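You operate a simulated robot arm through the tools that you are given. There is no shell and no other tool. Be economical: measure what you need, move in short steps, check, and stop when the job is done.

Carry out the task below with a simulated robot arm. There is one attempt and no reset: what you move stays moved.

JOB
Clamp the pink-edged disc in the buffer slide, buff it until the green lamp lights, then switch off.

The check looks at the end state, three seconds after you hand in, the way a careful person would. Anything else that was tipped, shoved, dropped, spilled or broken makes it a failure.

ROBOT AND FRAMES
A 6-joint arm with a two-finger parallel gripper, fixed in place. Base frame: the origin is at the foot of the arm, x ahead of it, y to its left, z up; the work surface is at about z = 4. Readings come in mm, degrees, newtons and seconds.
With the tool pointing down near the work surface it reaches from about 180 to 460 mm from the base axis. Its first joint turns from -70.0 to 70.0 degrees. Payload 1.9 kg.
Tool frame: the origin (TCP) lies between the finger pads and is the grasp point; the fingertips stand 23 mm ahead of it; z points along the fingers, y is the line along which they close. The gripper opens to 94 mm. The fingers are 38 mm wide and 10 mm thick; the gripper's body (54 by 96 mm) begins 39 mm behind the TCP.
Orientation is told as [roll, pitch, yaw] about the base's x, y, z axes, in that order, counted from this pose: with the fingers straight down and closing along the base's y, the tool's x points along the base's -x, its y along +y and its z along -z.

CONTROLS
- The arm moves only by the tool play_rows. Its argument "commands" is a list of rows, each a list of 7 numbers: the shift along the tool's x, y, z in mm, then the turn, a rotation vector about the tool's x, y, z in degrees, then the opening in per cent of the stroke, from 0 (shut) to 100 (fully open). In form: [[dx, dy, dz, rx, ry, rz, jaw], ...]. A call has 1 to 8 rows; each row is the pose to reach, as a shift and turn from the pose commanded when the call began, along the tool's axes at that moment. Each row takes 0.2 s and may step no farther than 50 mm and 8.6 degrees from the row before; otherwise, or with a gripper value out of range, the whole call is refused. Where a pose cannot be reached the arm comes as near as it can. A force on the tool above 70 N (or 10 N above the force at the start of the call, whichever is more), or a blocked arm, ends the call early, and 0.2 s more pass. The fingers move at their own pace (about 108 mm/s each) and stop on an object; they squeeze with about 43 N. The grip force told is the motor's: it shows also when the fingers shut on nothing. Time passes only in rows, and 0.2 s behind the last, so rows that repeat a pose let the fingers close. It gives the time, the measured TCP pose, the force on the tool (base axes), the opening and the grip force at its end, in the units of the frame above (readings bear some noise), and new pictures: "show" is both (left out), scene, wrist or none.
- Cameras (640 x 400 px; columns grow to the right, rows downward): "scene" is fixed at [42.4, 299, 436.6]; the picture's right is [-0.88, -0.47, 0.00], its down [-0.21, 0.39, -0.90] and it looks along [0.43, -0.79, -0.44] (base axes); focal length 214 px, centre (320, 200). "wrist" rides on the gripper at [86, 16, -75] in the tool frame; the picture's right is [-0.18, 0.98, 0.00], its down [-0.58, -0.11, -0.81] and it looks along [-0.79, -0.15, 0.59] (tool axes); focal length 243 px, centre (320, 200). There is no depth. A picture from a camera that has moved, and an enlarged one, comes with that camera's place and axes in the base frame and with its lens.
- close_up(camera, box): a new picture of the part [left, top, right, bottom] of that camera's present view, enlarged. The clock stands still meanwhile.
- sign_off(): hands the job in; it is judged then, once.

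Go step by step. Nothing tells you positions but the pictures and the camera data: compare them with the known pose of the tool, close in by small moves and look again before you grip or let go. The budget is 120 turns and 170 pictures, counting those below and the enlarged ones. Unless the task says otherwise, let go and move clear before handing in, and close with one line.

The tools are called after "Emit:" as a command line: name --pt "numbers of a row" for each row, then --argument value for the rest, lists and objects as JSON in quotes. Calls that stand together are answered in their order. play_rows: Moves the arm, as the interface text tells. Its arguments: {"type":"object","properties":{"commands":{"type":"array"},"show":{"type":"string","enum":["both","scene","wrist","none"]}},"required":["commands"]} The other tools are called the same way: close_up (camera, box) takes an enlarged picture of a part of a camera's view; sign_off () hands the job in.

At the start:

```text
time_s: 0.0
eef_pos: [322.8, -51.4, 348.5]
ee_rot: [0.0, -0.1, -0.1]
contact_force: [0.0, 0.5, 0.3]
grip_width: 94.2
gripper_force: 0.1
```

scene: 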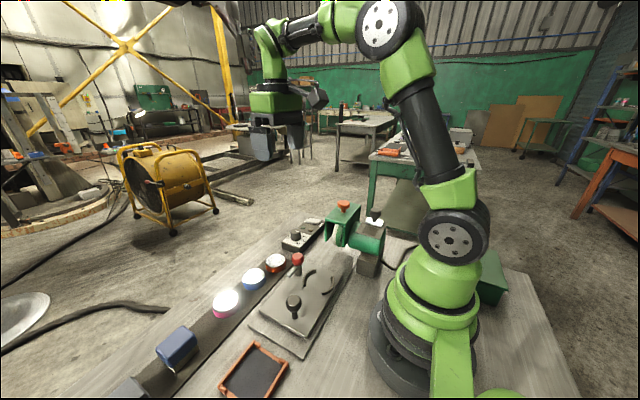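
wrist: 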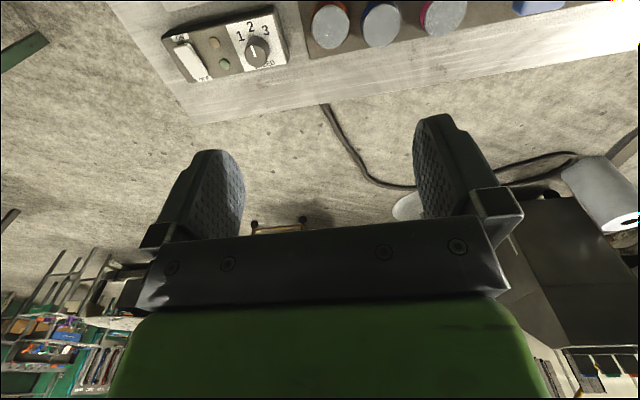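

The scene shows a buffer unit with a slide, a rail of three discs, a switch box with a speed dial, and a tray. I will look at these enlarged first.

Emit:
close_up --camera "scene" --box '[240, 190, 400, 290]'

Emit:
close_up --camera "scene" --box '[120, 240, 376, 400]'

Emit:
close_up --camera "wrist" --box '[140, 0, 480, 110]'

```text
4.00 times, centred on (320, 240) of scene
camera zoom: at [42.4, 299.0, 436.6], right [-0.88, -0.47, 0.0], down [-0.21, 0.39, -0.9], along [0.43, -0.79, -0.44], focal length 858 px, centre (320, 40)
```

zoom: 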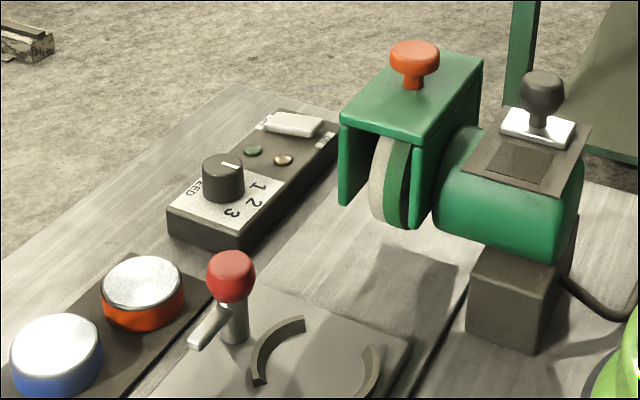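

```text
2.50 times, centred on (248, 320) of scene
camera zoom: at [42.4, 299.0, 436.6], right [-0.88, -0.47, 0.0], down [-0.21, 0.39, -0.9], along [0.43, -0.79, -0.44], focal length 536 px, centre (500, -100)
```

zoom: 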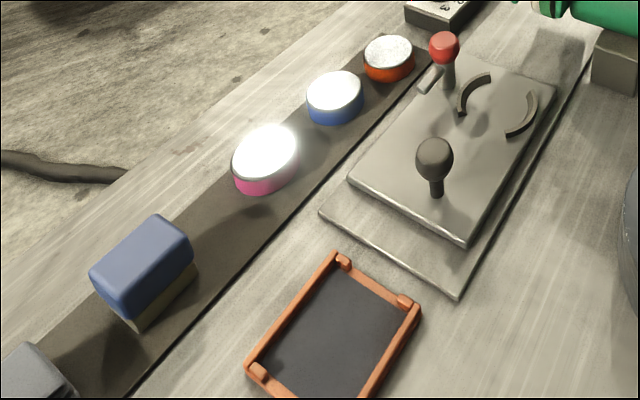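

```text
1.88 times, centred on (310, 55) of wrist
camera zoom: at [237.0, -34.0, 423.0], right [0.19, 0.98, 0.0], down [0.58, -0.11, 0.81], along [0.79, -0.15, -0.59], focal length 457 px, centre (339, 473)
```

zoom: 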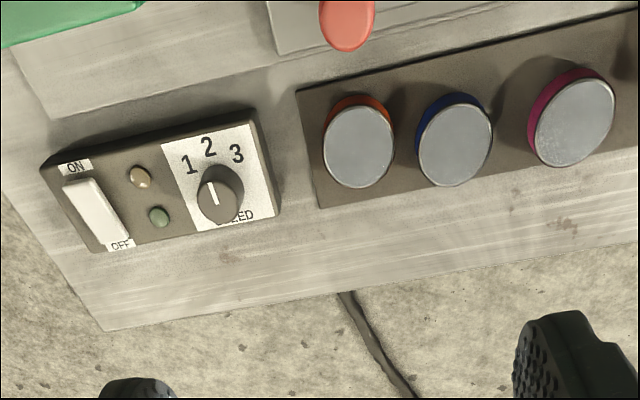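

The items: slide with black knob at about (234,58), chuck with red lever near (230,-35), wheel near (239,-163), control box at (358,-150), pink disc near (381,111). I will pull back and tilt the wrist camera for a better look at labels and mechanism.

Emit:
play_rows --pt "35 -8 0 0 8 0 100" --pt "70 -16 0 0 16 0 100" --pt "100 -24 0 0 24 0 100" --pt "100 -24 0 0 24 0 100" --show "both"

```text
time_s: 1.0
eef_pos: [221.6, -75.1, 347.6]
ee_rot: [0.0, 23.9, -0.1]
contact_force: [0.5, 0.0, 0.9]
grip_width: 94.0
gripper_force: 0.2
camera wrist: at [174.2, -57.4, 451.8], right [0.17, 0.98, -0.07], down [0.86, -0.11, 0.5], along [0.48, -0.15, -0.86], focal length 243 px, centre (320, 200)
```

scene: 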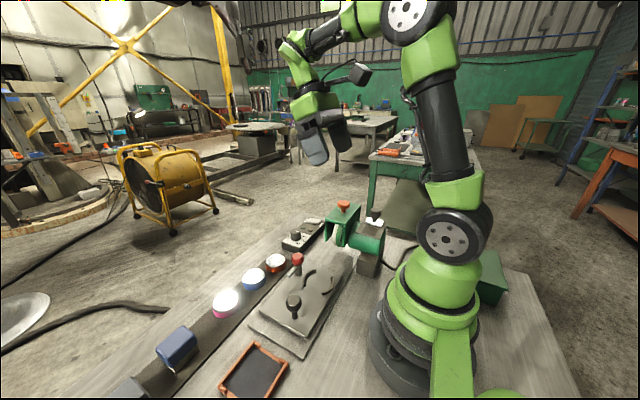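
wrist: 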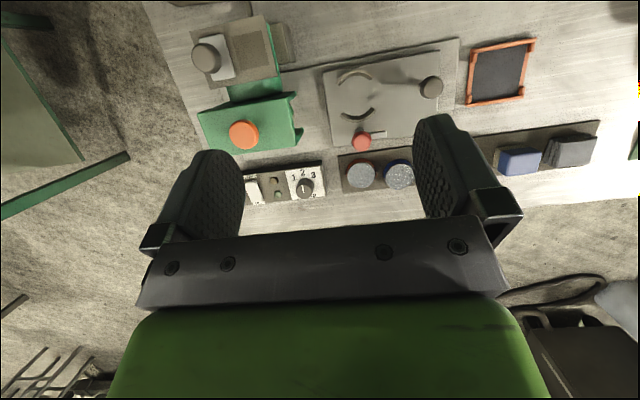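

Emit:
close_up --camera "wrist" --box '[180, 0, 340, 100]'

Emit:
close_up --camera "wrist" --box '[300, 20, 556, 180]'

Emit:
close_up --camera "wrist" --box '[190, 80, 350, 210]'

```text
4.00 times, centred on (260, 50) of wrist
camera zoom: at [174.2, -57.4, 451.8], right [0.17, 0.98, -0.07], down [0.86, -0.11, 0.5], along [0.48, -0.15, -0.86], focal length 970 px, centre (560, 800)
```

zoom: 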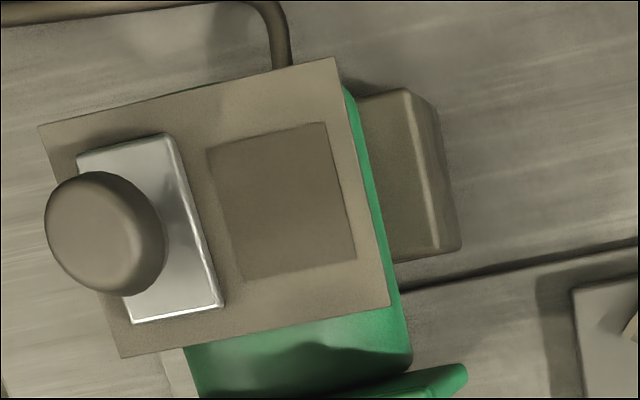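

```text
2.50 times, centred on (428, 100) of wrist
camera zoom: at [174.2, -57.4, 451.8], right [0.17, 0.98, -0.07], down [0.86, -0.11, 0.5], along [0.48, -0.15, -0.86], focal length 606 px, centre (50, 450)
```

zoom: 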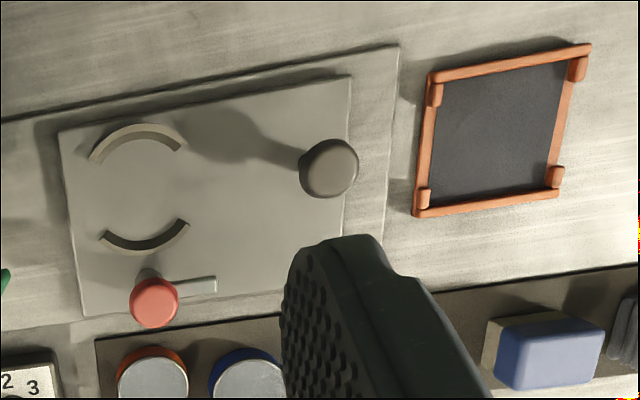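

```text
3.08 times, centred on (270, 145) of wrist
camera zoom: at [174.2, -57.4, 451.8], right [0.17, 0.98, -0.07], down [0.86, -0.11, 0.5], along [0.48, -0.15, -0.86], focal length 746 px, centre (474, 369)
```

zoom: 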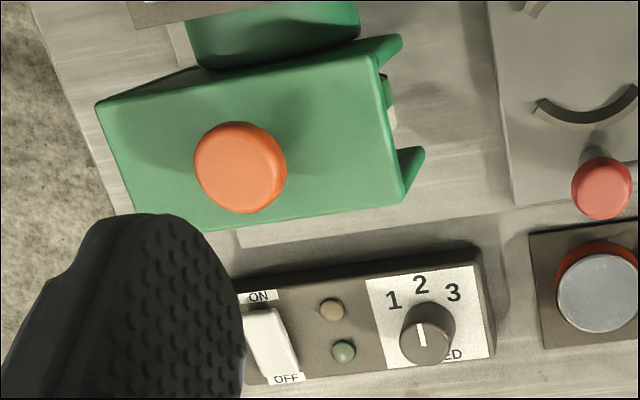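

The knob on the motor is a sliding plate, the control box has ON/OFF rocker, two lamps and a speed dial set at about 2, and the chuck has two arc jaws and a red lever. I'll go lower to look at the chuck and lever more closely.

Emit:
play_rows --pt "-14 12 47 0 0 0 100" --pt "-28 24 94 0 0 0 100" --pt "-42 35 140 0 0 0 100" --pt "-42 35 140 0 0 0 100" --show "both"

```text
refused: row 1 steps farther than a row can; nothing moved
```

Emit:
play_rows --pt "-11 10 38 0 0 0 100" --pt "-22 20 75 0 0 0 100" --pt "-33 28 110 0 0 0 100" --pt "-42 35 140 0 0 0 100" --pt "-42 35 140 0 0 0 100" --show "wrist"

```text
time_s: 2.2
eef_pos: [204.3, -39.9, 202.1]
ee_rot: [0.0, 24.1, 0.0]
contact_force: [0.1, -0.7, -0.9]
grip_width: 93.8
gripper_force: 0.1
camera wrist: at [157.2, -22.3, 306.3], right [0.17, 0.98, -0.07], down [0.86, -0.11, 0.5], along [0.48, -0.15, -0.86], focal length 243 px, centre (320, 200)
```

wrist: 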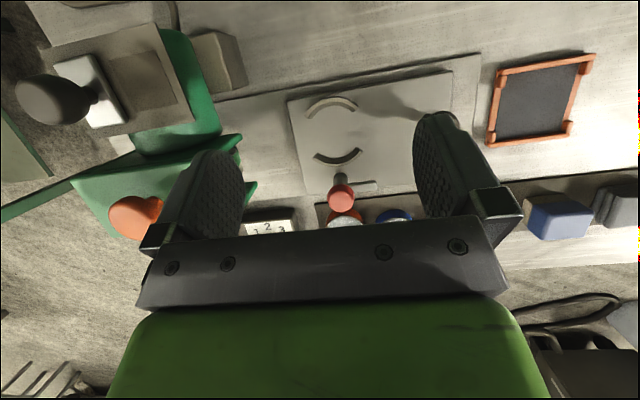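

Emit:
close_up --camera "wrist" --box '[270, 60, 430, 220]'

Emit:
close_up --camera "wrist" --box '[0, 10, 250, 166]'

Emit:
close_up --camera "scene" --box '[250, 240, 370, 330]'

```text
2.50 times, centred on (350, 140) of wrist
camera zoom: at [157.2, -22.3, 306.3], right [0.17, 0.98, -0.07], down [0.86, -0.11, 0.5], along [0.48, -0.15, -0.86], focal length 606 px, centre (245, 350)
```

zoom: 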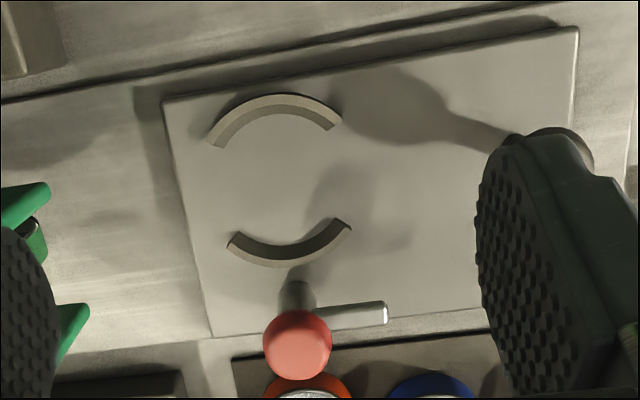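

```text
2.56 times, centred on (125, 88) of wrist
camera zoom: at [157.2, -22.3, 306.3], right [0.17, 0.98, -0.07], down [0.86, -0.11, 0.5], along [0.48, -0.15, -0.86], focal length 621 px, centre (819, 487)
```

zoom: 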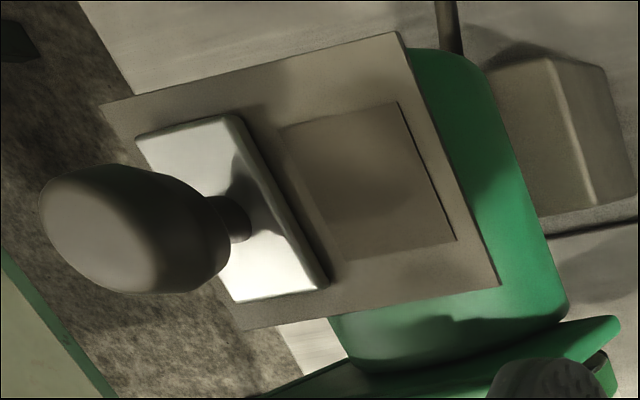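

```text
4.44 times, centred on (310, 285) of scene
camera zoom: at [42.4, 299.1, 436.6], right [-0.88, -0.47, 0.0], down [-0.21, 0.39, -0.9], along [0.43, -0.79, -0.44], focal length 953 px, centre (364, -178)
```

zoom: 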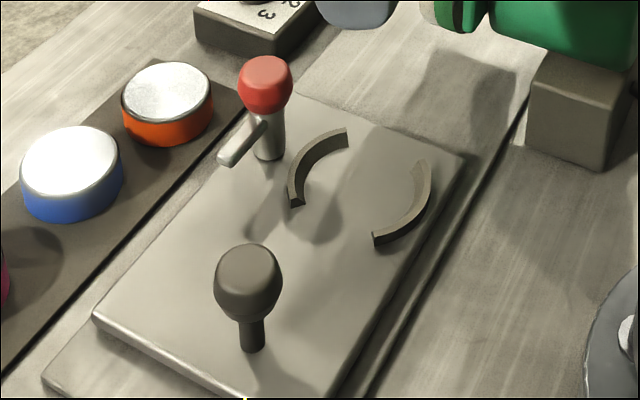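

The clamp is a swing arm (bar pointing +y, away from the chuck) with a red ball handle, and the chuck centre is near (226,-41). Now I move above the pink disc near (381,110) with the tool vertical.

Emit:
play_rows --pt "-32 25 -2 0 -5 0 72" --pt "-64 50 -5 0 -10 0 72" --pt "-96 75 -8 0 -15 0 72" --pt "-128 100 -10 0 -20 0 72" --pt "-160 125 -13 0 -24 0 72" --pt "-187 150 -15 0 -24 0 72" --pt "-187 150 -15 0 -24 0 72" --show "both"

```text
time_s: 3.8
eef_pos: [381.5, 109.8, 141.7]
ee_rot: [0.0, -0.1, -0.1]
contact_force: [-0.4, -0.1, 0.1]
grip_width: 67.9
gripper_force: 0.1
camera wrist: at [296.1, 126.9, 215.9], right [0.19, 0.98, 0.0], down [0.58, -0.11, 0.81], along [0.79, -0.15, -0.59], focal length 243 px, centre (320, 200)
```

scene: 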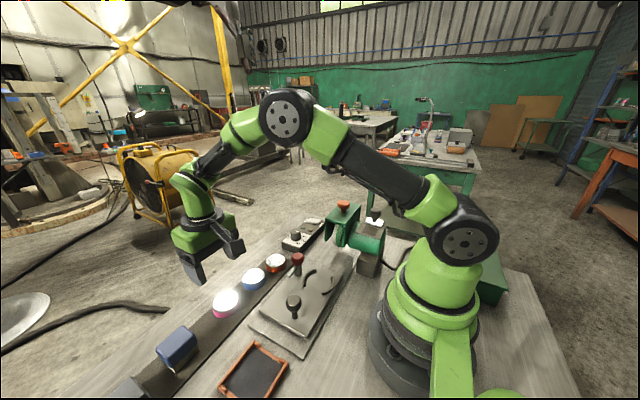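
wrist: 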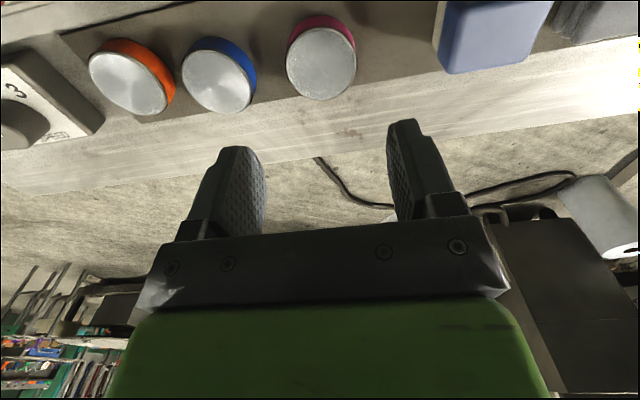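

The pink disc is at about (379,112), 51 mm across; gaps to its neighbours permit a 68 mm opening. I descend partway and look again.

Emit:
play_rows --pt "2 2 40 0 0 0 72" --pt "2 2 76 0 0 0 72" --pt "2 2 76 0 0 0 72" --show "both"

Emit:
close_up --camera "scene" --box '[160, 230, 288, 340]'

```text
time_s: 4.6
eef_pos: [378.3, 111.0, 64.1]
ee_rot: [0.0, 0.0, -0.2]
contact_force: [0.0, -0.3, 0.4]
grip_width: 67.6
gripper_force: 0.0
camera wrist: at [293.4, 128.5, 139.2], right [0.19, 0.98, 0.0], down [0.58, -0.11, 0.81], along [0.79, -0.15, -0.59], focal length 243 px, centre (320, 200)
```

scene: 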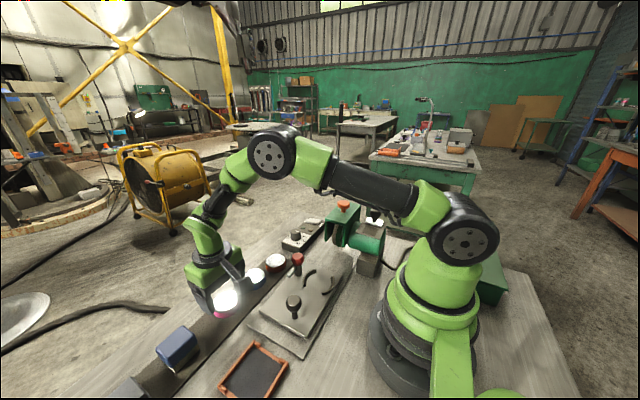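
wrist: 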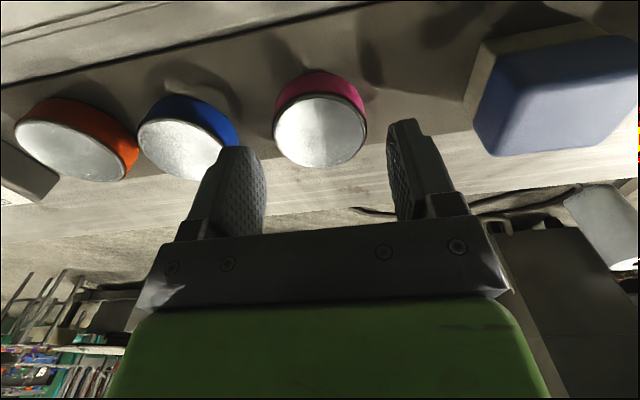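

```text
3.64 times, centred on (224, 285) of scene
camera zoom: at [42.4, 299.0, 436.6], right [-0.88, -0.47, 0.0], down [-0.21, 0.39, -0.9], along [0.43, -0.79, -0.44], focal length 780 px, centre (669, -109)
```

zoom: 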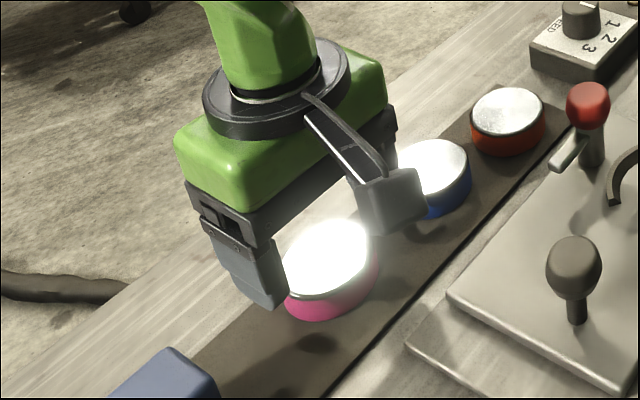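

The disc centre lies at about (378,112), aligned with the fingers. I descend to near z=36 and close.

Emit:
play_rows --pt "0 1 15 0 0 0 72" --pt "0 1 28 0 0 0 72" --pt "0 1 28 0 0 0 72" --show "both"

Emit:
close_up --camera "scene" --box '[160, 230, 288, 340]'

```text
time_s: 5.4
eef_pos: [379.0, 113.4, 35.3]
ee_rot: [-0.1, -0.1, -0.1]
contact_force: [0.0, -0.3, -0.1]
grip_width: 67.8
gripper_force: 0.1
camera wrist: at [293.6, 129.6, 111.4], right [0.19, 0.98, 0.0], down [0.58, -0.11, 0.81], along [0.79, -0.15, -0.59], focal length 243 px, centre (320, 200)
```

scene: 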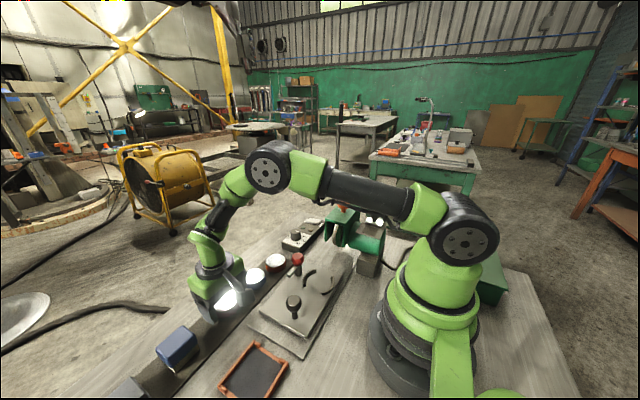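
wrist: 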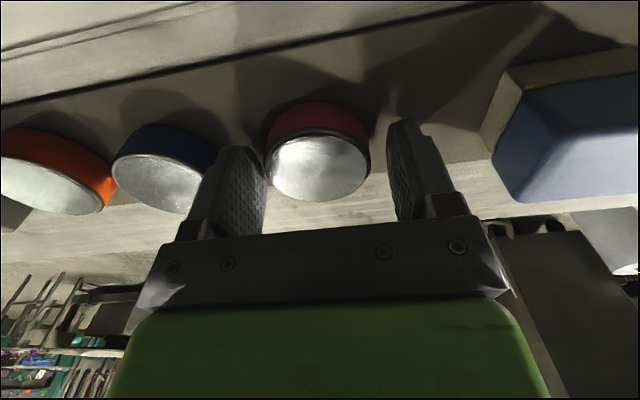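

```text
3.64 times, centred on (224, 285) of scene
camera zoom: at [42.4, 299.0, 436.6], right [-0.88, -0.47, 0.0], down [-0.21, 0.39, -0.9], along [0.43, -0.79, -0.44], focal length 780 px, centre (669, -109)
```

zoom: 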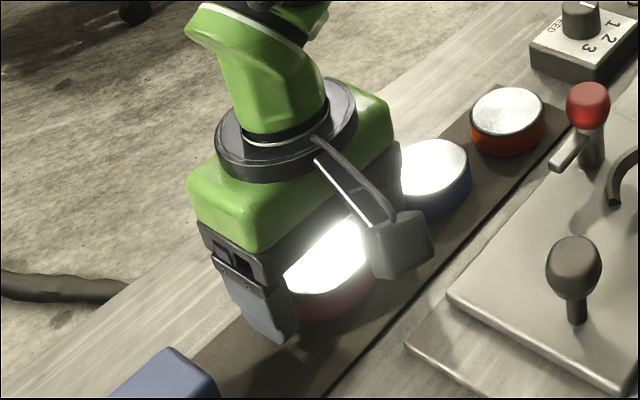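

The fingers straddle the disc cleanly. I close and lift slightly.

Emit:
play_rows --pt "0 0 0 0 0 0 40" --pt "0 0 0 0 0 0 40" --pt "0 0 -10 0 0 0 40" --pt "0 0 -30 0 0 0 40" --pt "0 0 -30 0 0 0 40" --show "both"

Emit:
close_up --camera "scene" --box '[160, 230, 288, 340]'

```text
time_s: 6.6
eef_pos: [378.5, 113.0, 66.6]
ee_rot: [0.0, 0.0, -0.1]
contact_force: [0.1, -1.0, -3.4]
grip_width: 53.0
gripper_force: 43.1
camera wrist: at [293.4, 129.8, 141.8], right [0.19, 0.98, 0.0], down [0.58, -0.11, 0.81], along [0.79, -0.15, -0.59], focal length 243 px, centre (320, 200)
```

scene: 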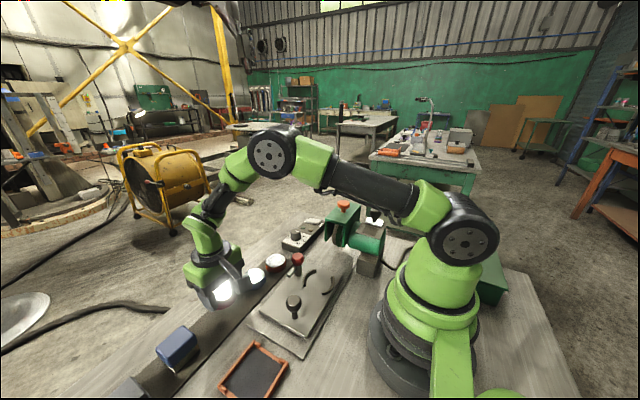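
wrist: 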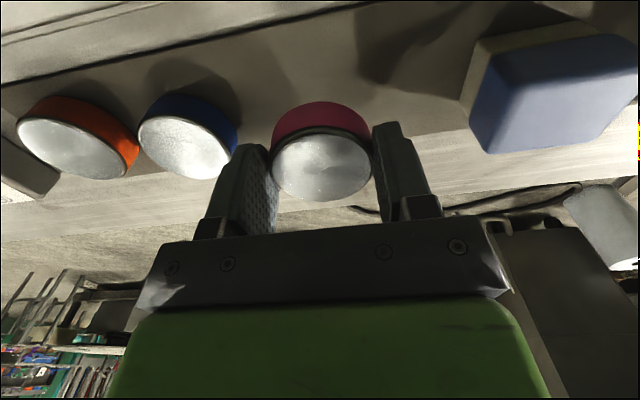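

```text
3.64 times, centred on (224, 285) of scene
camera zoom: at [42.4, 299.1, 436.6], right [-0.88, -0.47, 0.0], down [-0.21, 0.39, -0.9], along [0.43, -0.79, -0.44], focal length 780 px, centre (669, -109)
```

zoom: 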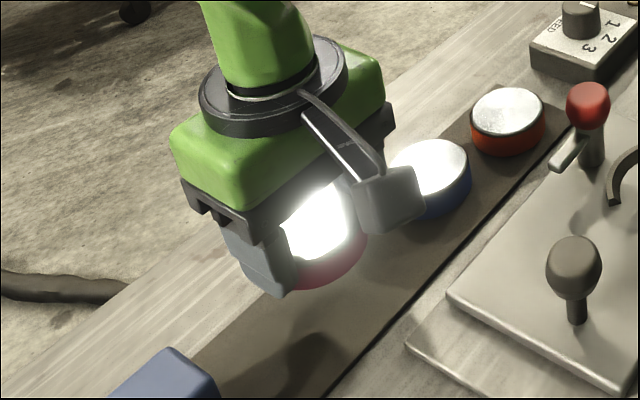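

The disc is held (53 mm). Now lift and carry it above the chuck at about (229,-39).

Emit:
play_rows --pt "0 0 -45 0 0 0 40" --pt "0 0 -80 0 0 0 40" --pt "30 -31 -80 0 0 0 40" --pt "60 -62 -80 0 0 0 40" --pt "90 -93 -80 0 0 0 40" --pt "120 -124 -80 0 0 0 40" --pt "150 -152 -80 0 0 0 40" --pt "150 -152 -80 0 0 0 40" --show "both"

Emit:
close_up --camera "scene" --box '[250, 200, 378, 320]'

```text
time_s: 8.4
eef_pos: [228.3, -38.7, 146.8]
ee_rot: [0.0, -0.1, -0.2]
contact_force: [0.2, -0.5, -3.8]
grip_width: 52.9
gripper_force: 42.9
camera wrist: at [143.3, -22.3, 221.6], right [0.19, 0.98, 0.0], down [0.58, -0.11, 0.81], along [0.79, -0.15, -0.59], focal length 243 px, centre (320, 200)
```

scene: 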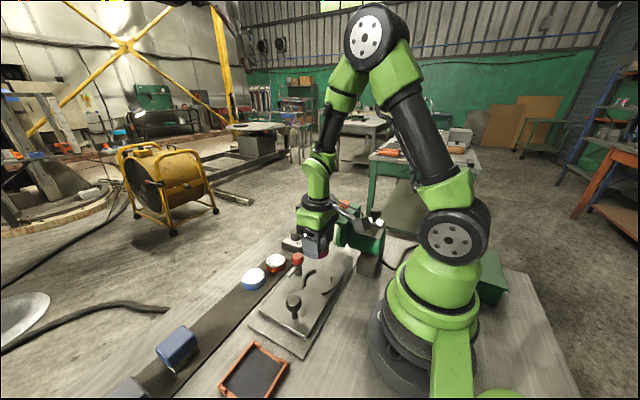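
wrist: 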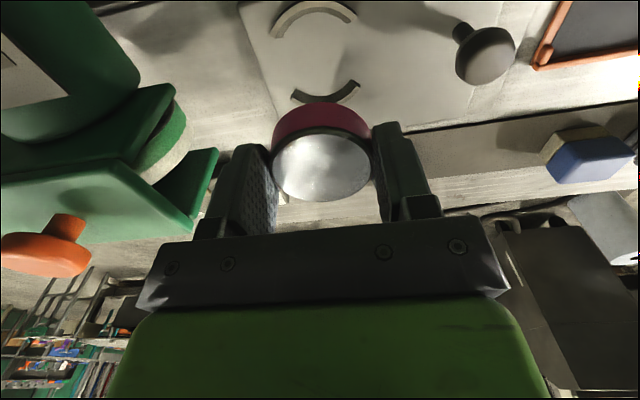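

```text
3.33 times, centred on (314, 260) of scene
camera zoom: at [42.4, 299.0, 436.6], right [-0.88, -0.47, 0.0], down [-0.21, 0.39, -0.9], along [0.43, -0.79, -0.44], focal length 715 px, centre (340, 0)
```

zoom: 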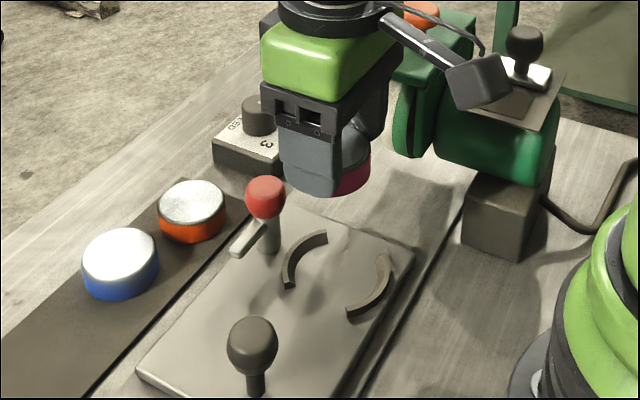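

The chuck centre again computes to (228,-38.5), right under the disc. I lower to z≈62 and check alignment.

Emit:
play_rows --pt "0 0 45 0 0 0 40" --pt "0 0 85 0 0 0 40" --pt "0 0 85 0 0 0 40" --show "both"

Emit:
close_up --camera "scene" --box '[265, 230, 361, 320]'

Emit:
close_up --camera "wrist" --box '[220, 60, 420, 220]'

```text
time_s: 9.2
eef_pos: [228.5, -38.5, 60.9]
ee_rot: [0.0, -0.1, 0.0]
contact_force: [-0.1, -0.4, -4.0]
grip_width: 53.1
gripper_force: 42.7
camera wrist: at [143.4, -21.6, 136.4], right [0.19, 0.98, 0.0], down [0.58, -0.11, 0.81], along [0.79, -0.15, -0.59], focal length 243 px, centre (320, 200)
```

scene: 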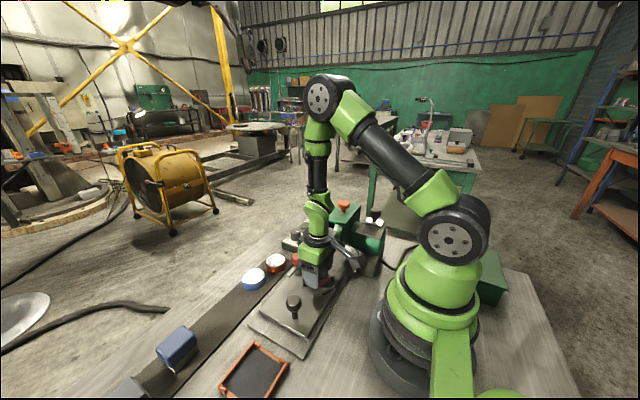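
wrist: 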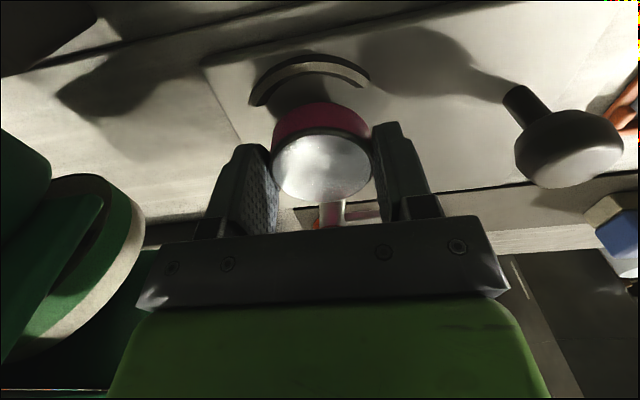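

```text
4.44 times, centred on (313, 275) of scene
camera zoom: at [42.4, 299.0, 436.6], right [-0.88, -0.47, 0.0], down [-0.21, 0.39, -0.9], along [0.43, -0.79, -0.44], focal length 953 px, centre (351, -133)
```

zoom: 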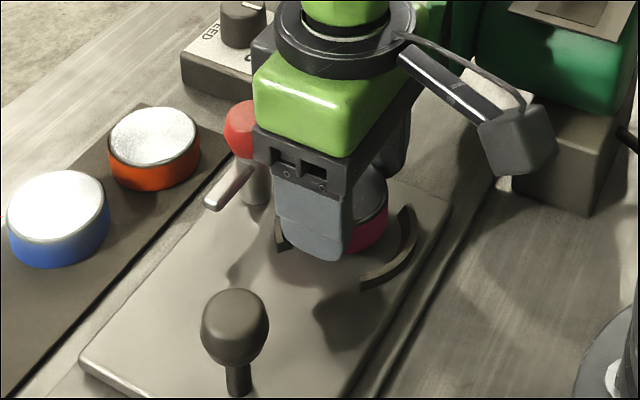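

```text
2.50 times, centred on (320, 140) of wrist
camera zoom: at [143.4, -21.6, 136.4], right [0.19, 0.98, 0.0], down [0.58, -0.11, 0.81], along [0.79, -0.15, -0.59], focal length 606 px, centre (320, 350)
```

zoom: 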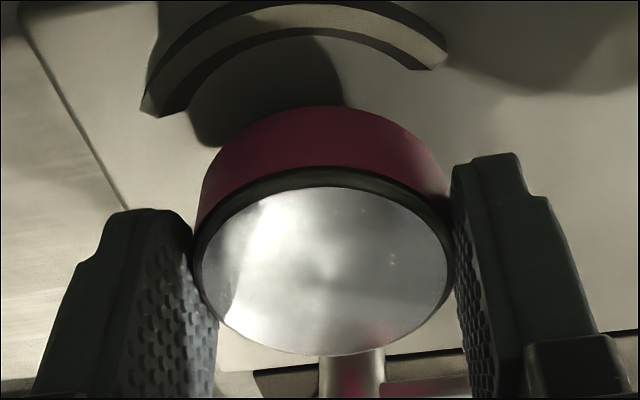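

The disc is centred within a millimetre or so (I shift y +1), with its top about 7.5 mm below the TCP. I lower further in small steps watching force.

Emit:
play_rows --pt "0 1 8 0 0 0 40" --pt "0 1 15 0 0 0 40" --pt "0 1 15 0 0 0 40" --show "wrist"

Emit:
close_up --camera "scene" --box '[290, 250, 354, 300]'

```text
time_s: 10.0
eef_pos: [228.9, -37.3, 46.5]
ee_rot: [0.0, -0.1, -0.1]
contact_force: [-4.9, -1.8, 33.6]
grip_width: 53.2
gripper_force: 42.6
camera wrist: at [143.6, -20.8, 121.6], right [0.19, 0.98, 0.0], down [0.58, -0.11, 0.81], along [0.79, -0.15, -0.59], focal length 243 px, centre (320, 200)
```

wrist: 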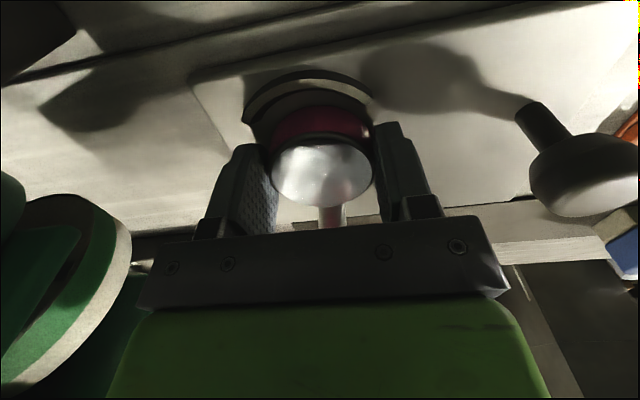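

```text
8.00 times, centred on (322, 275) of scene
camera zoom: at [42.4, 299.1, 436.6], right [-0.88, -0.47, 0.0], down [-0.21, 0.39, -0.9], along [0.43, -0.79, -0.44], focal length 1716 px, centre (304, -400)
```

zoom: 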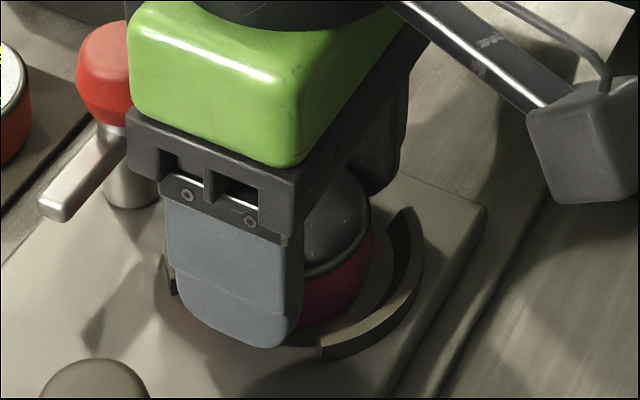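

Contact of about 34 N at z=46.5 with a slight -x push; I need to check whether the disc is on the plate or caught on the far jaw.

Emit:
close_up --camera "wrist" --box '[230, 60, 410, 230]'

Emit:
close_up --camera "scene" --box '[304, 262, 344, 292]'

```text
2.35 times, centred on (320, 145) of wrist
camera zoom: at [143.6, -20.8, 121.6], right [0.19, 0.98, 0.0], down [0.58, -0.11, 0.81], along [0.79, -0.15, -0.59], focal length 571 px, centre (320, 329)
```

zoom: 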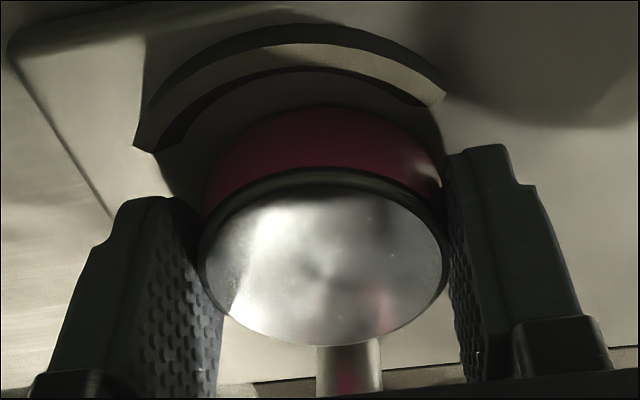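

```text
13.33 times, centred on (324, 277) of scene
camera zoom: at [42.4, 299.1, 436.6], right [-0.88, -0.47, 0.0], down [-0.21, 0.39, -0.9], along [0.43, -0.79, -0.44], focal length 2860 px, centre (267, -827)
```

zoom: 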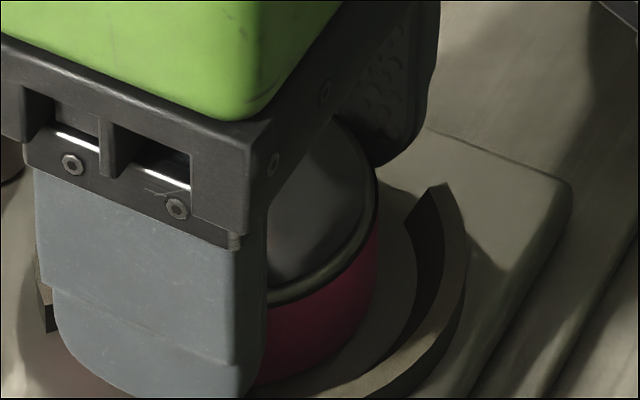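

The gap on the -x side (~6 mm) matches the jaw radius (~33 mm, centre x≈230), so the disc is on the plate. I release and back up, then inspect.

Emit:
play_rows --pt "-1 0 -1 0 0 0 40" --pt "-1 0 -1 0 0 0 66" --pt "-1 0 -1 0 0 0 66" --pt "-1 0 -30 0 0 0 66" --pt "-1 0 -75 0 0 0 66" --pt "45 0 -90 0 0 0 66" --pt "80 0 -105 0 0 0 66" --pt "80 0 -105 0 0 0 66" --show "both"

Emit:
close_up --camera "scene" --box '[265, 240, 361, 300]'

```text
time_s: 11.8
eef_pos: [174.1, -44.9, 158.0]
ee_rot: [-0.1, 0.1, -0.1]
contact_force: [-0.3, -0.7, -0.3]
grip_width: 61.8
gripper_force: 0.0
out of reach, approached as far as the arm can: row 7, 8
camera wrist: at [88.3, -28.3, 234.1], right [0.19, 0.98, 0.0], down [0.58, -0.11, 0.81], along [0.79, -0.15, -0.59], focal length 243 px, centre (320, 200)
```

scene: 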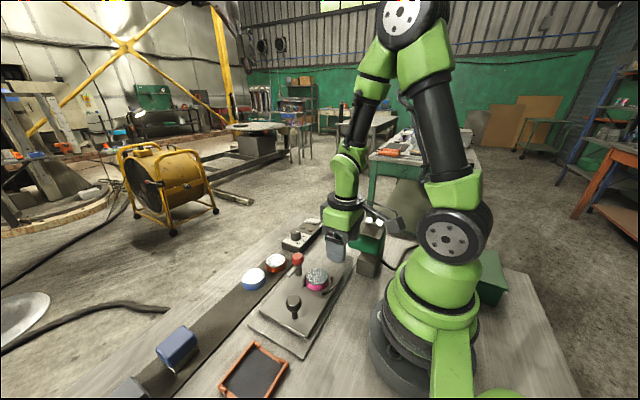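
wrist: 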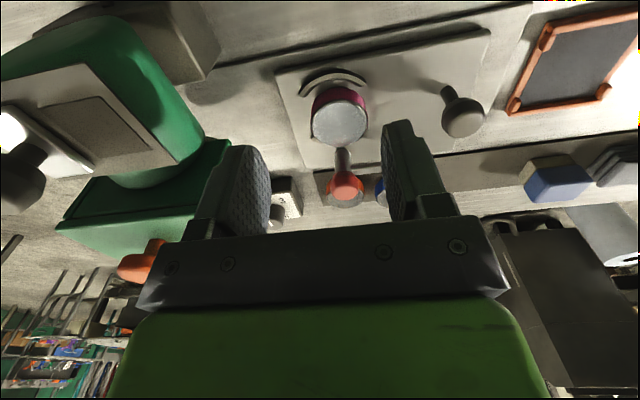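

```text
6.67 times, centred on (313, 270) of scene
camera zoom: at [42.4, 299.0, 436.6], right [-0.88, -0.47, 0.0], down [-0.21, 0.39, -0.9], along [0.43, -0.79, -0.44], focal length 1430 px, centre (367, -267)
```

zoom: 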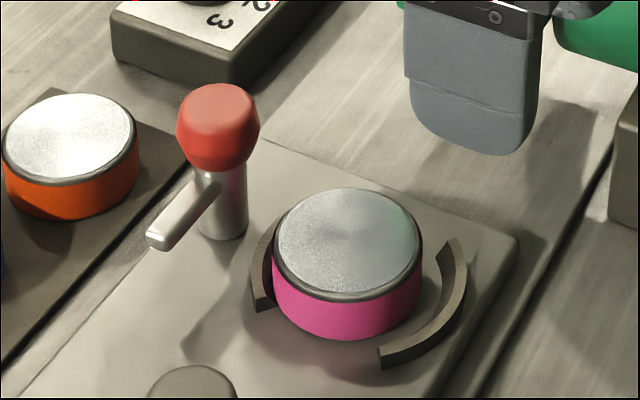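

The disc lies between the jaws at about (232,-38). The clamp post/ball is at about (287,-39, z≈70) with the bar at z≈51 pointing +y; I move above the ball to grip and turn it.

Emit:
play_rows --pt "-40 2 0 0 0 0 60" --pt "-80 4 0 0 0 0 60" --pt "-113 6 0 0 0 0 60" --pt "-113 6 20 0 0 0 60" --pt "-113 6 20 0 0 0 60" --show "both"

```text
time_s: 13.0
eef_pos: [286.4, -38.1, 138.0]
ee_rot: [0.0, 0.0, -0.1]
contact_force: [0.0, 0.3, 0.2]
grip_width: 56.1
gripper_force: 0.1
camera wrist: at [201.1, -21.5, 213.3], right [0.19, 0.98, 0.0], down [0.58, -0.11, 0.81], along [0.79, -0.15, -0.59], focal length 243 px, centre (320, 200)
```

scene: 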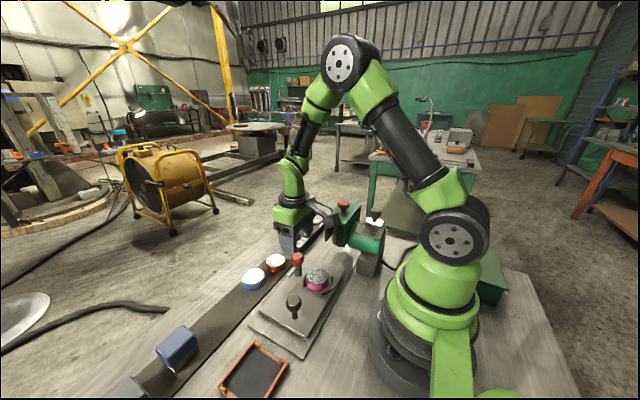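
wrist: 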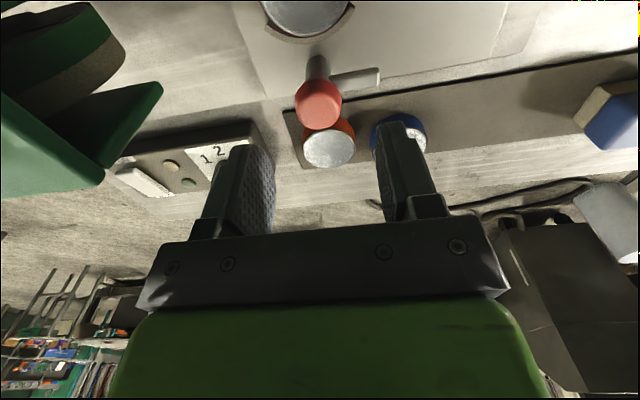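

The ball centre computes to (288.5,-39.4,71), about 30 mm across. I descend to TCP z=84 and close on it.

Emit:
play_rows --pt "-2 -1.3 30 0 0 0 60" --pt "-2 -1.3 54 0 0 0 60" --pt "-2 -1.3 54 0 0 0 60" --pt "-2 -1.3 54 0 0 0 20" --pt "-2 -1.3 54 0 0 0 20" --pt "-2 -1.3 54 0 0 0 20" --show "both"

Emit:
close_up --camera "scene" --box '[265, 220, 361, 300]'

```text
time_s: 14.4
eef_pos: [289.9, -39.6, 84.5]
ee_rot: [0.0, -0.1, -0.2]
contact_force: [4.2, -9.2, -18.3]
grip_width: 31.4
gripper_force: 45.0
camera wrist: at [204.3, -23.5, 159.3], right [0.19, 0.98, 0.0], down [0.58, -0.11, 0.81], along [0.79, -0.15, -0.59], focal length 243 px, centre (320, 200)
```

scene: 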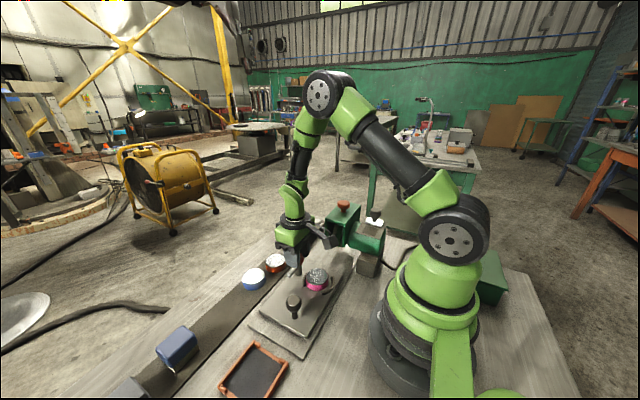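
wrist: 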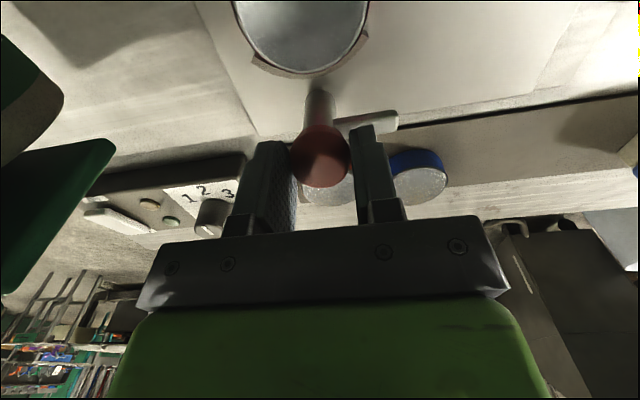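

```text
5.00 times, centred on (313, 260) of scene
camera zoom: at [42.5, 299.0, 436.6], right [-0.88, -0.47, 0.0], down [-0.21, 0.39, -0.9], along [0.43, -0.79, -0.44], focal length 1072 px, centre (355, -100)
```

zoom: 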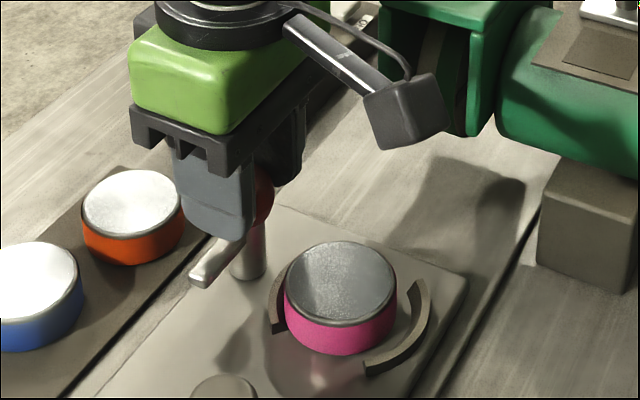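

The ball is gripped (31 mm). I turn it 32° counter-clockwise (seen from above, bar toward the disc) and watch.

Emit:
play_rows --pt "0 0 0 0 0 -8 20" --pt "0 0 0 0 0 -16 20" --pt "0 0 0 0 0 -24 20" --pt "0 0 0 0 0 -32 20" --show "scene"

Emit:
close_up --camera "scene" --box '[265, 220, 361, 300]'

```text
time_s: 15.4
eef_pos: [289.2, -40.4, 85.6]
ee_rot: [-0.1, -0.1, 32.1]
contact_force: [17.5, -18.3, -34.9]
grip_width: 31.6
gripper_force: 44.3
```

scene: 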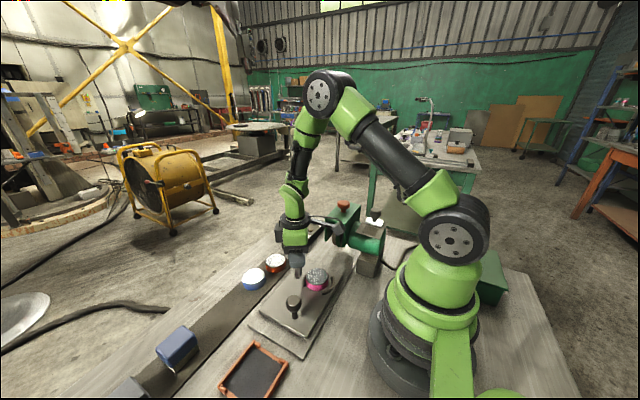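

```text
5.00 times, centred on (313, 260) of scene
camera zoom: at [42.5, 299.0, 436.6], right [-0.88, -0.47, 0.0], down [-0.21, 0.39, -0.9], along [0.43, -0.79, -0.44], focal length 1072 px, centre (355, -100)
```

zoom: 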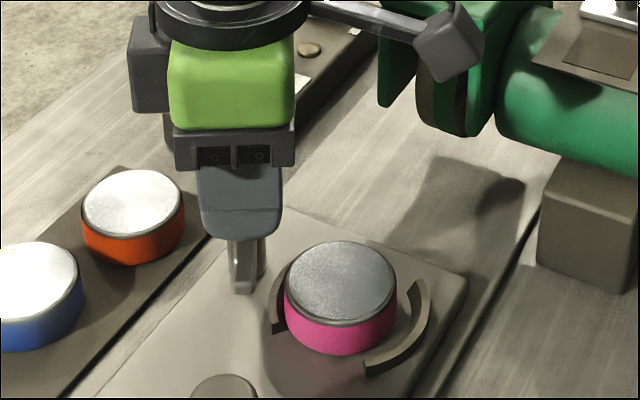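

The bar follows the turn toward the disc; a downward pull is building, so I follow it down slightly while turning on.

Emit:
play_rows --pt "0 0 2 0 0 -8 20" --pt "0 0 2 0 0 -16 20" --pt "0 0 2 0 0 -24 20" --pt "0 0 2 0 0 -32 20" --show "scene"

Emit:
close_up --camera "scene" --box '[265, 220, 361, 300]'

```text
time_s: 16.3
eef_pos: [290.8, -39.5, 83.3]
ee_rot: [-0.2, -0.1, 58.7]
contact_force: [0.1, -1.4, 7.8]
grip_width: 31.6
gripper_force: 44.7
stopped in row 4: the force on the tool passed its limit (the readings are from after the stop); the commanded pose is now the measured one
```

scene: 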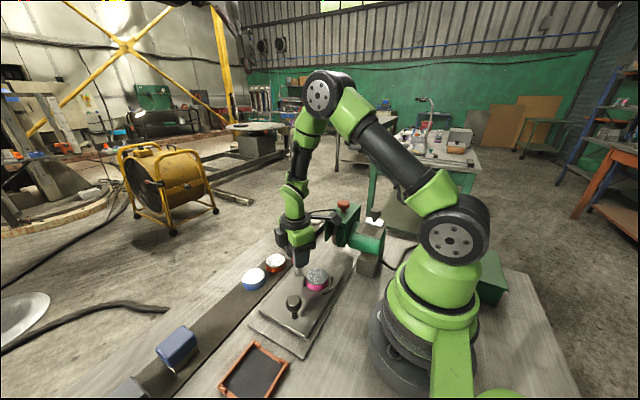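

```text
5.00 times, centred on (313, 260) of scene
camera zoom: at [42.4, 299.1, 436.6], right [-0.88, -0.47, 0.0], down [-0.21, 0.39, -0.9], along [0.43, -0.79, -0.44], focal length 1072 px, centre (355, -100)
```

zoom: 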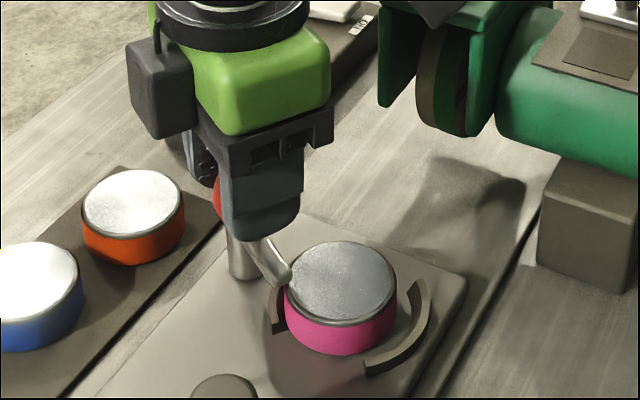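

The turn stopped at about 59° on the force limit. I open the gripper, so the strain relaxes, and look closely.

Emit:
play_rows --pt "0 0 0 0 0 0 60" --pt "0 0 0 0 0 0 60" --pt "0 0 -40 0 0 0 60" --pt "0 0 -80 0 0 0 60" --pt "0 0 -80 0 0 8 60" --pt "0 0 -80 0 0 16 60" --pt "0 0 -80 0 0 24 60" --pt "0 0 -80 0 0 24 60" --show "both"

Emit:
close_up --camera "scene" --box '[275, 240, 355, 300]'

```text
time_s: 18.1
eef_pos: [289.5, -40.1, 162.9]
ee_rot: [-0.2, -0.2, 34.5]
contact_force: [-0.6, -0.2, -1.0]
grip_width: 56.5
gripper_force: 0.0
camera wrist: at [210.0, -75.9, 238.4], right [-0.41, 0.91, 0.0], down [0.54, 0.24, 0.81], along [0.74, 0.33, -0.59], focal length 243 px, centre (320, 200)
```

scene: 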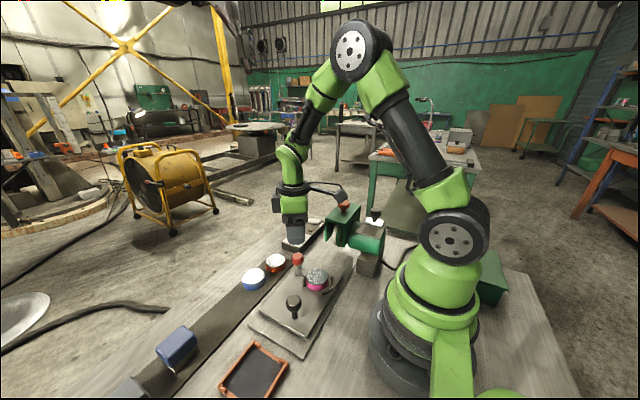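
wrist: 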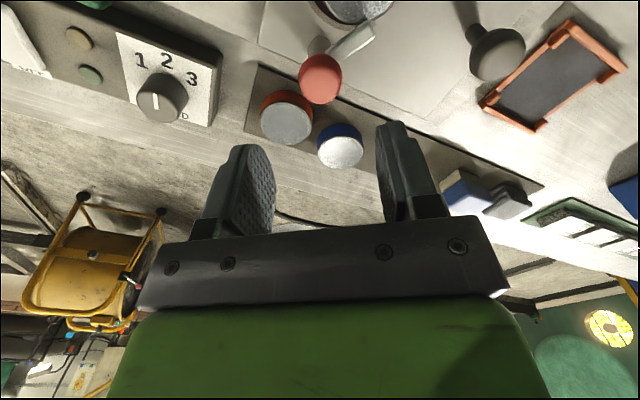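

```text
6.67 times, centred on (315, 270) of scene
camera zoom: at [42.4, 299.0, 436.6], right [-0.88, -0.47, 0.0], down [-0.21, 0.39, -0.9], along [0.43, -0.79, -0.44], focal length 1430 px, centre (353, -267)
```

zoom: 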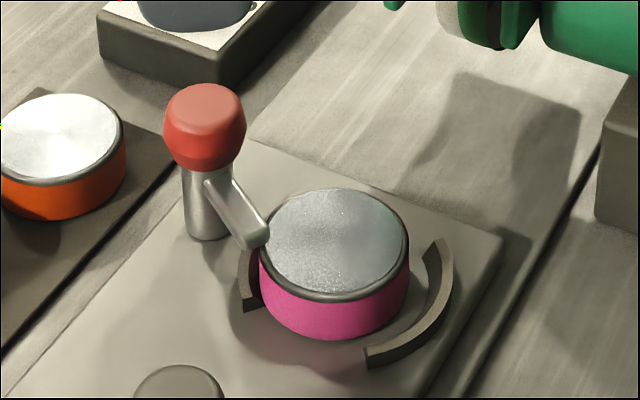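

The bar tip is now at about (254,-18,48), right at the disc's rim. I zoom to see whether it is above or beside the disc.

Emit:
close_up --camera "scene" --box '[296, 258, 328, 278]'

Emit:
close_up --camera "wrist" --box '[290, 0, 410, 75]'

```text
16.00 times, centred on (312, 268) of scene
camera zoom: at [42.4, 299.0, 436.6], right [-0.88, -0.47, 0.0], down [-0.21, 0.39, -0.9], along [0.43, -0.79, -0.44], focal length 3432 px, centre (448, -888)
```

zoom: 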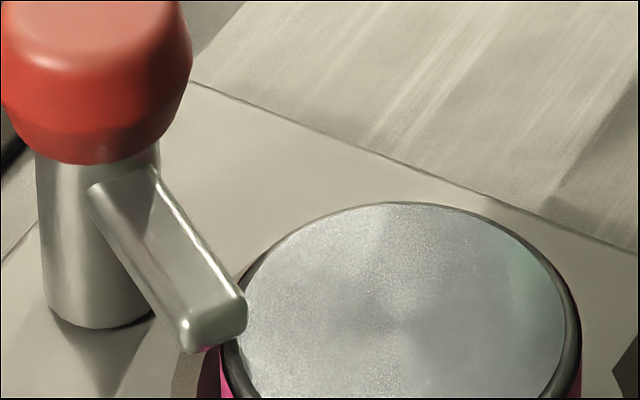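

```text
5.33 times, centred on (350, 38) of wrist
camera zoom: at [210.0, -75.9, 238.4], right [-0.41, 0.91, 0.0], down [0.54, 0.24, 0.81], along [0.74, 0.33, -0.59], focal length 1294 px, centre (160, 1067)
```

zoom: 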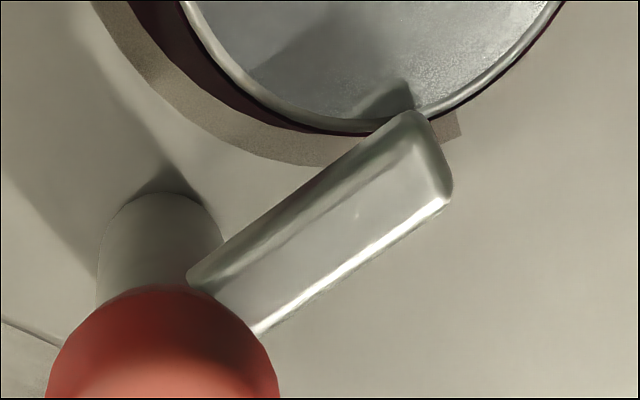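

The bar is above the disc's rim and throws its shadow on the face; it sank about 3 mm while turning, so it is a screw-down clamp. I regrip the ball and turn on, letting the tool follow down.

Emit:
play_rows --pt "0 0 40 0 0 0 60" --pt "0 0 80 0 0 0 60" --pt "0 0 80 0 0 0 60" --pt "0 0 80 0 0 0 20" --pt "0 0 80 0 0 0 20" --pt "0 0 80 0 0 0 20" --show "none"

Emit:
play_rows --pt "0 0 0.5 0 0 -8 20" --pt "0 0 1 0 0 -16 20" --show "none"

```text
time_s: 19.5
eef_pos: [290.0, -41.1, 84.3]
ee_rot: [0.1, -0.2, 34.8]
contact_force: [-4.8, 0.8, -13.6]
grip_width: 31.3
gripper_force: 45.2
```

```text
time_s: 20.1
eef_pos: [289.7, -41.3, 84.3]
ee_rot: [-0.1, -0.1, 50.7]
contact_force: [-17.5, -1.6, 22.2]
grip_width: 31.7
gripper_force: 44.8
```

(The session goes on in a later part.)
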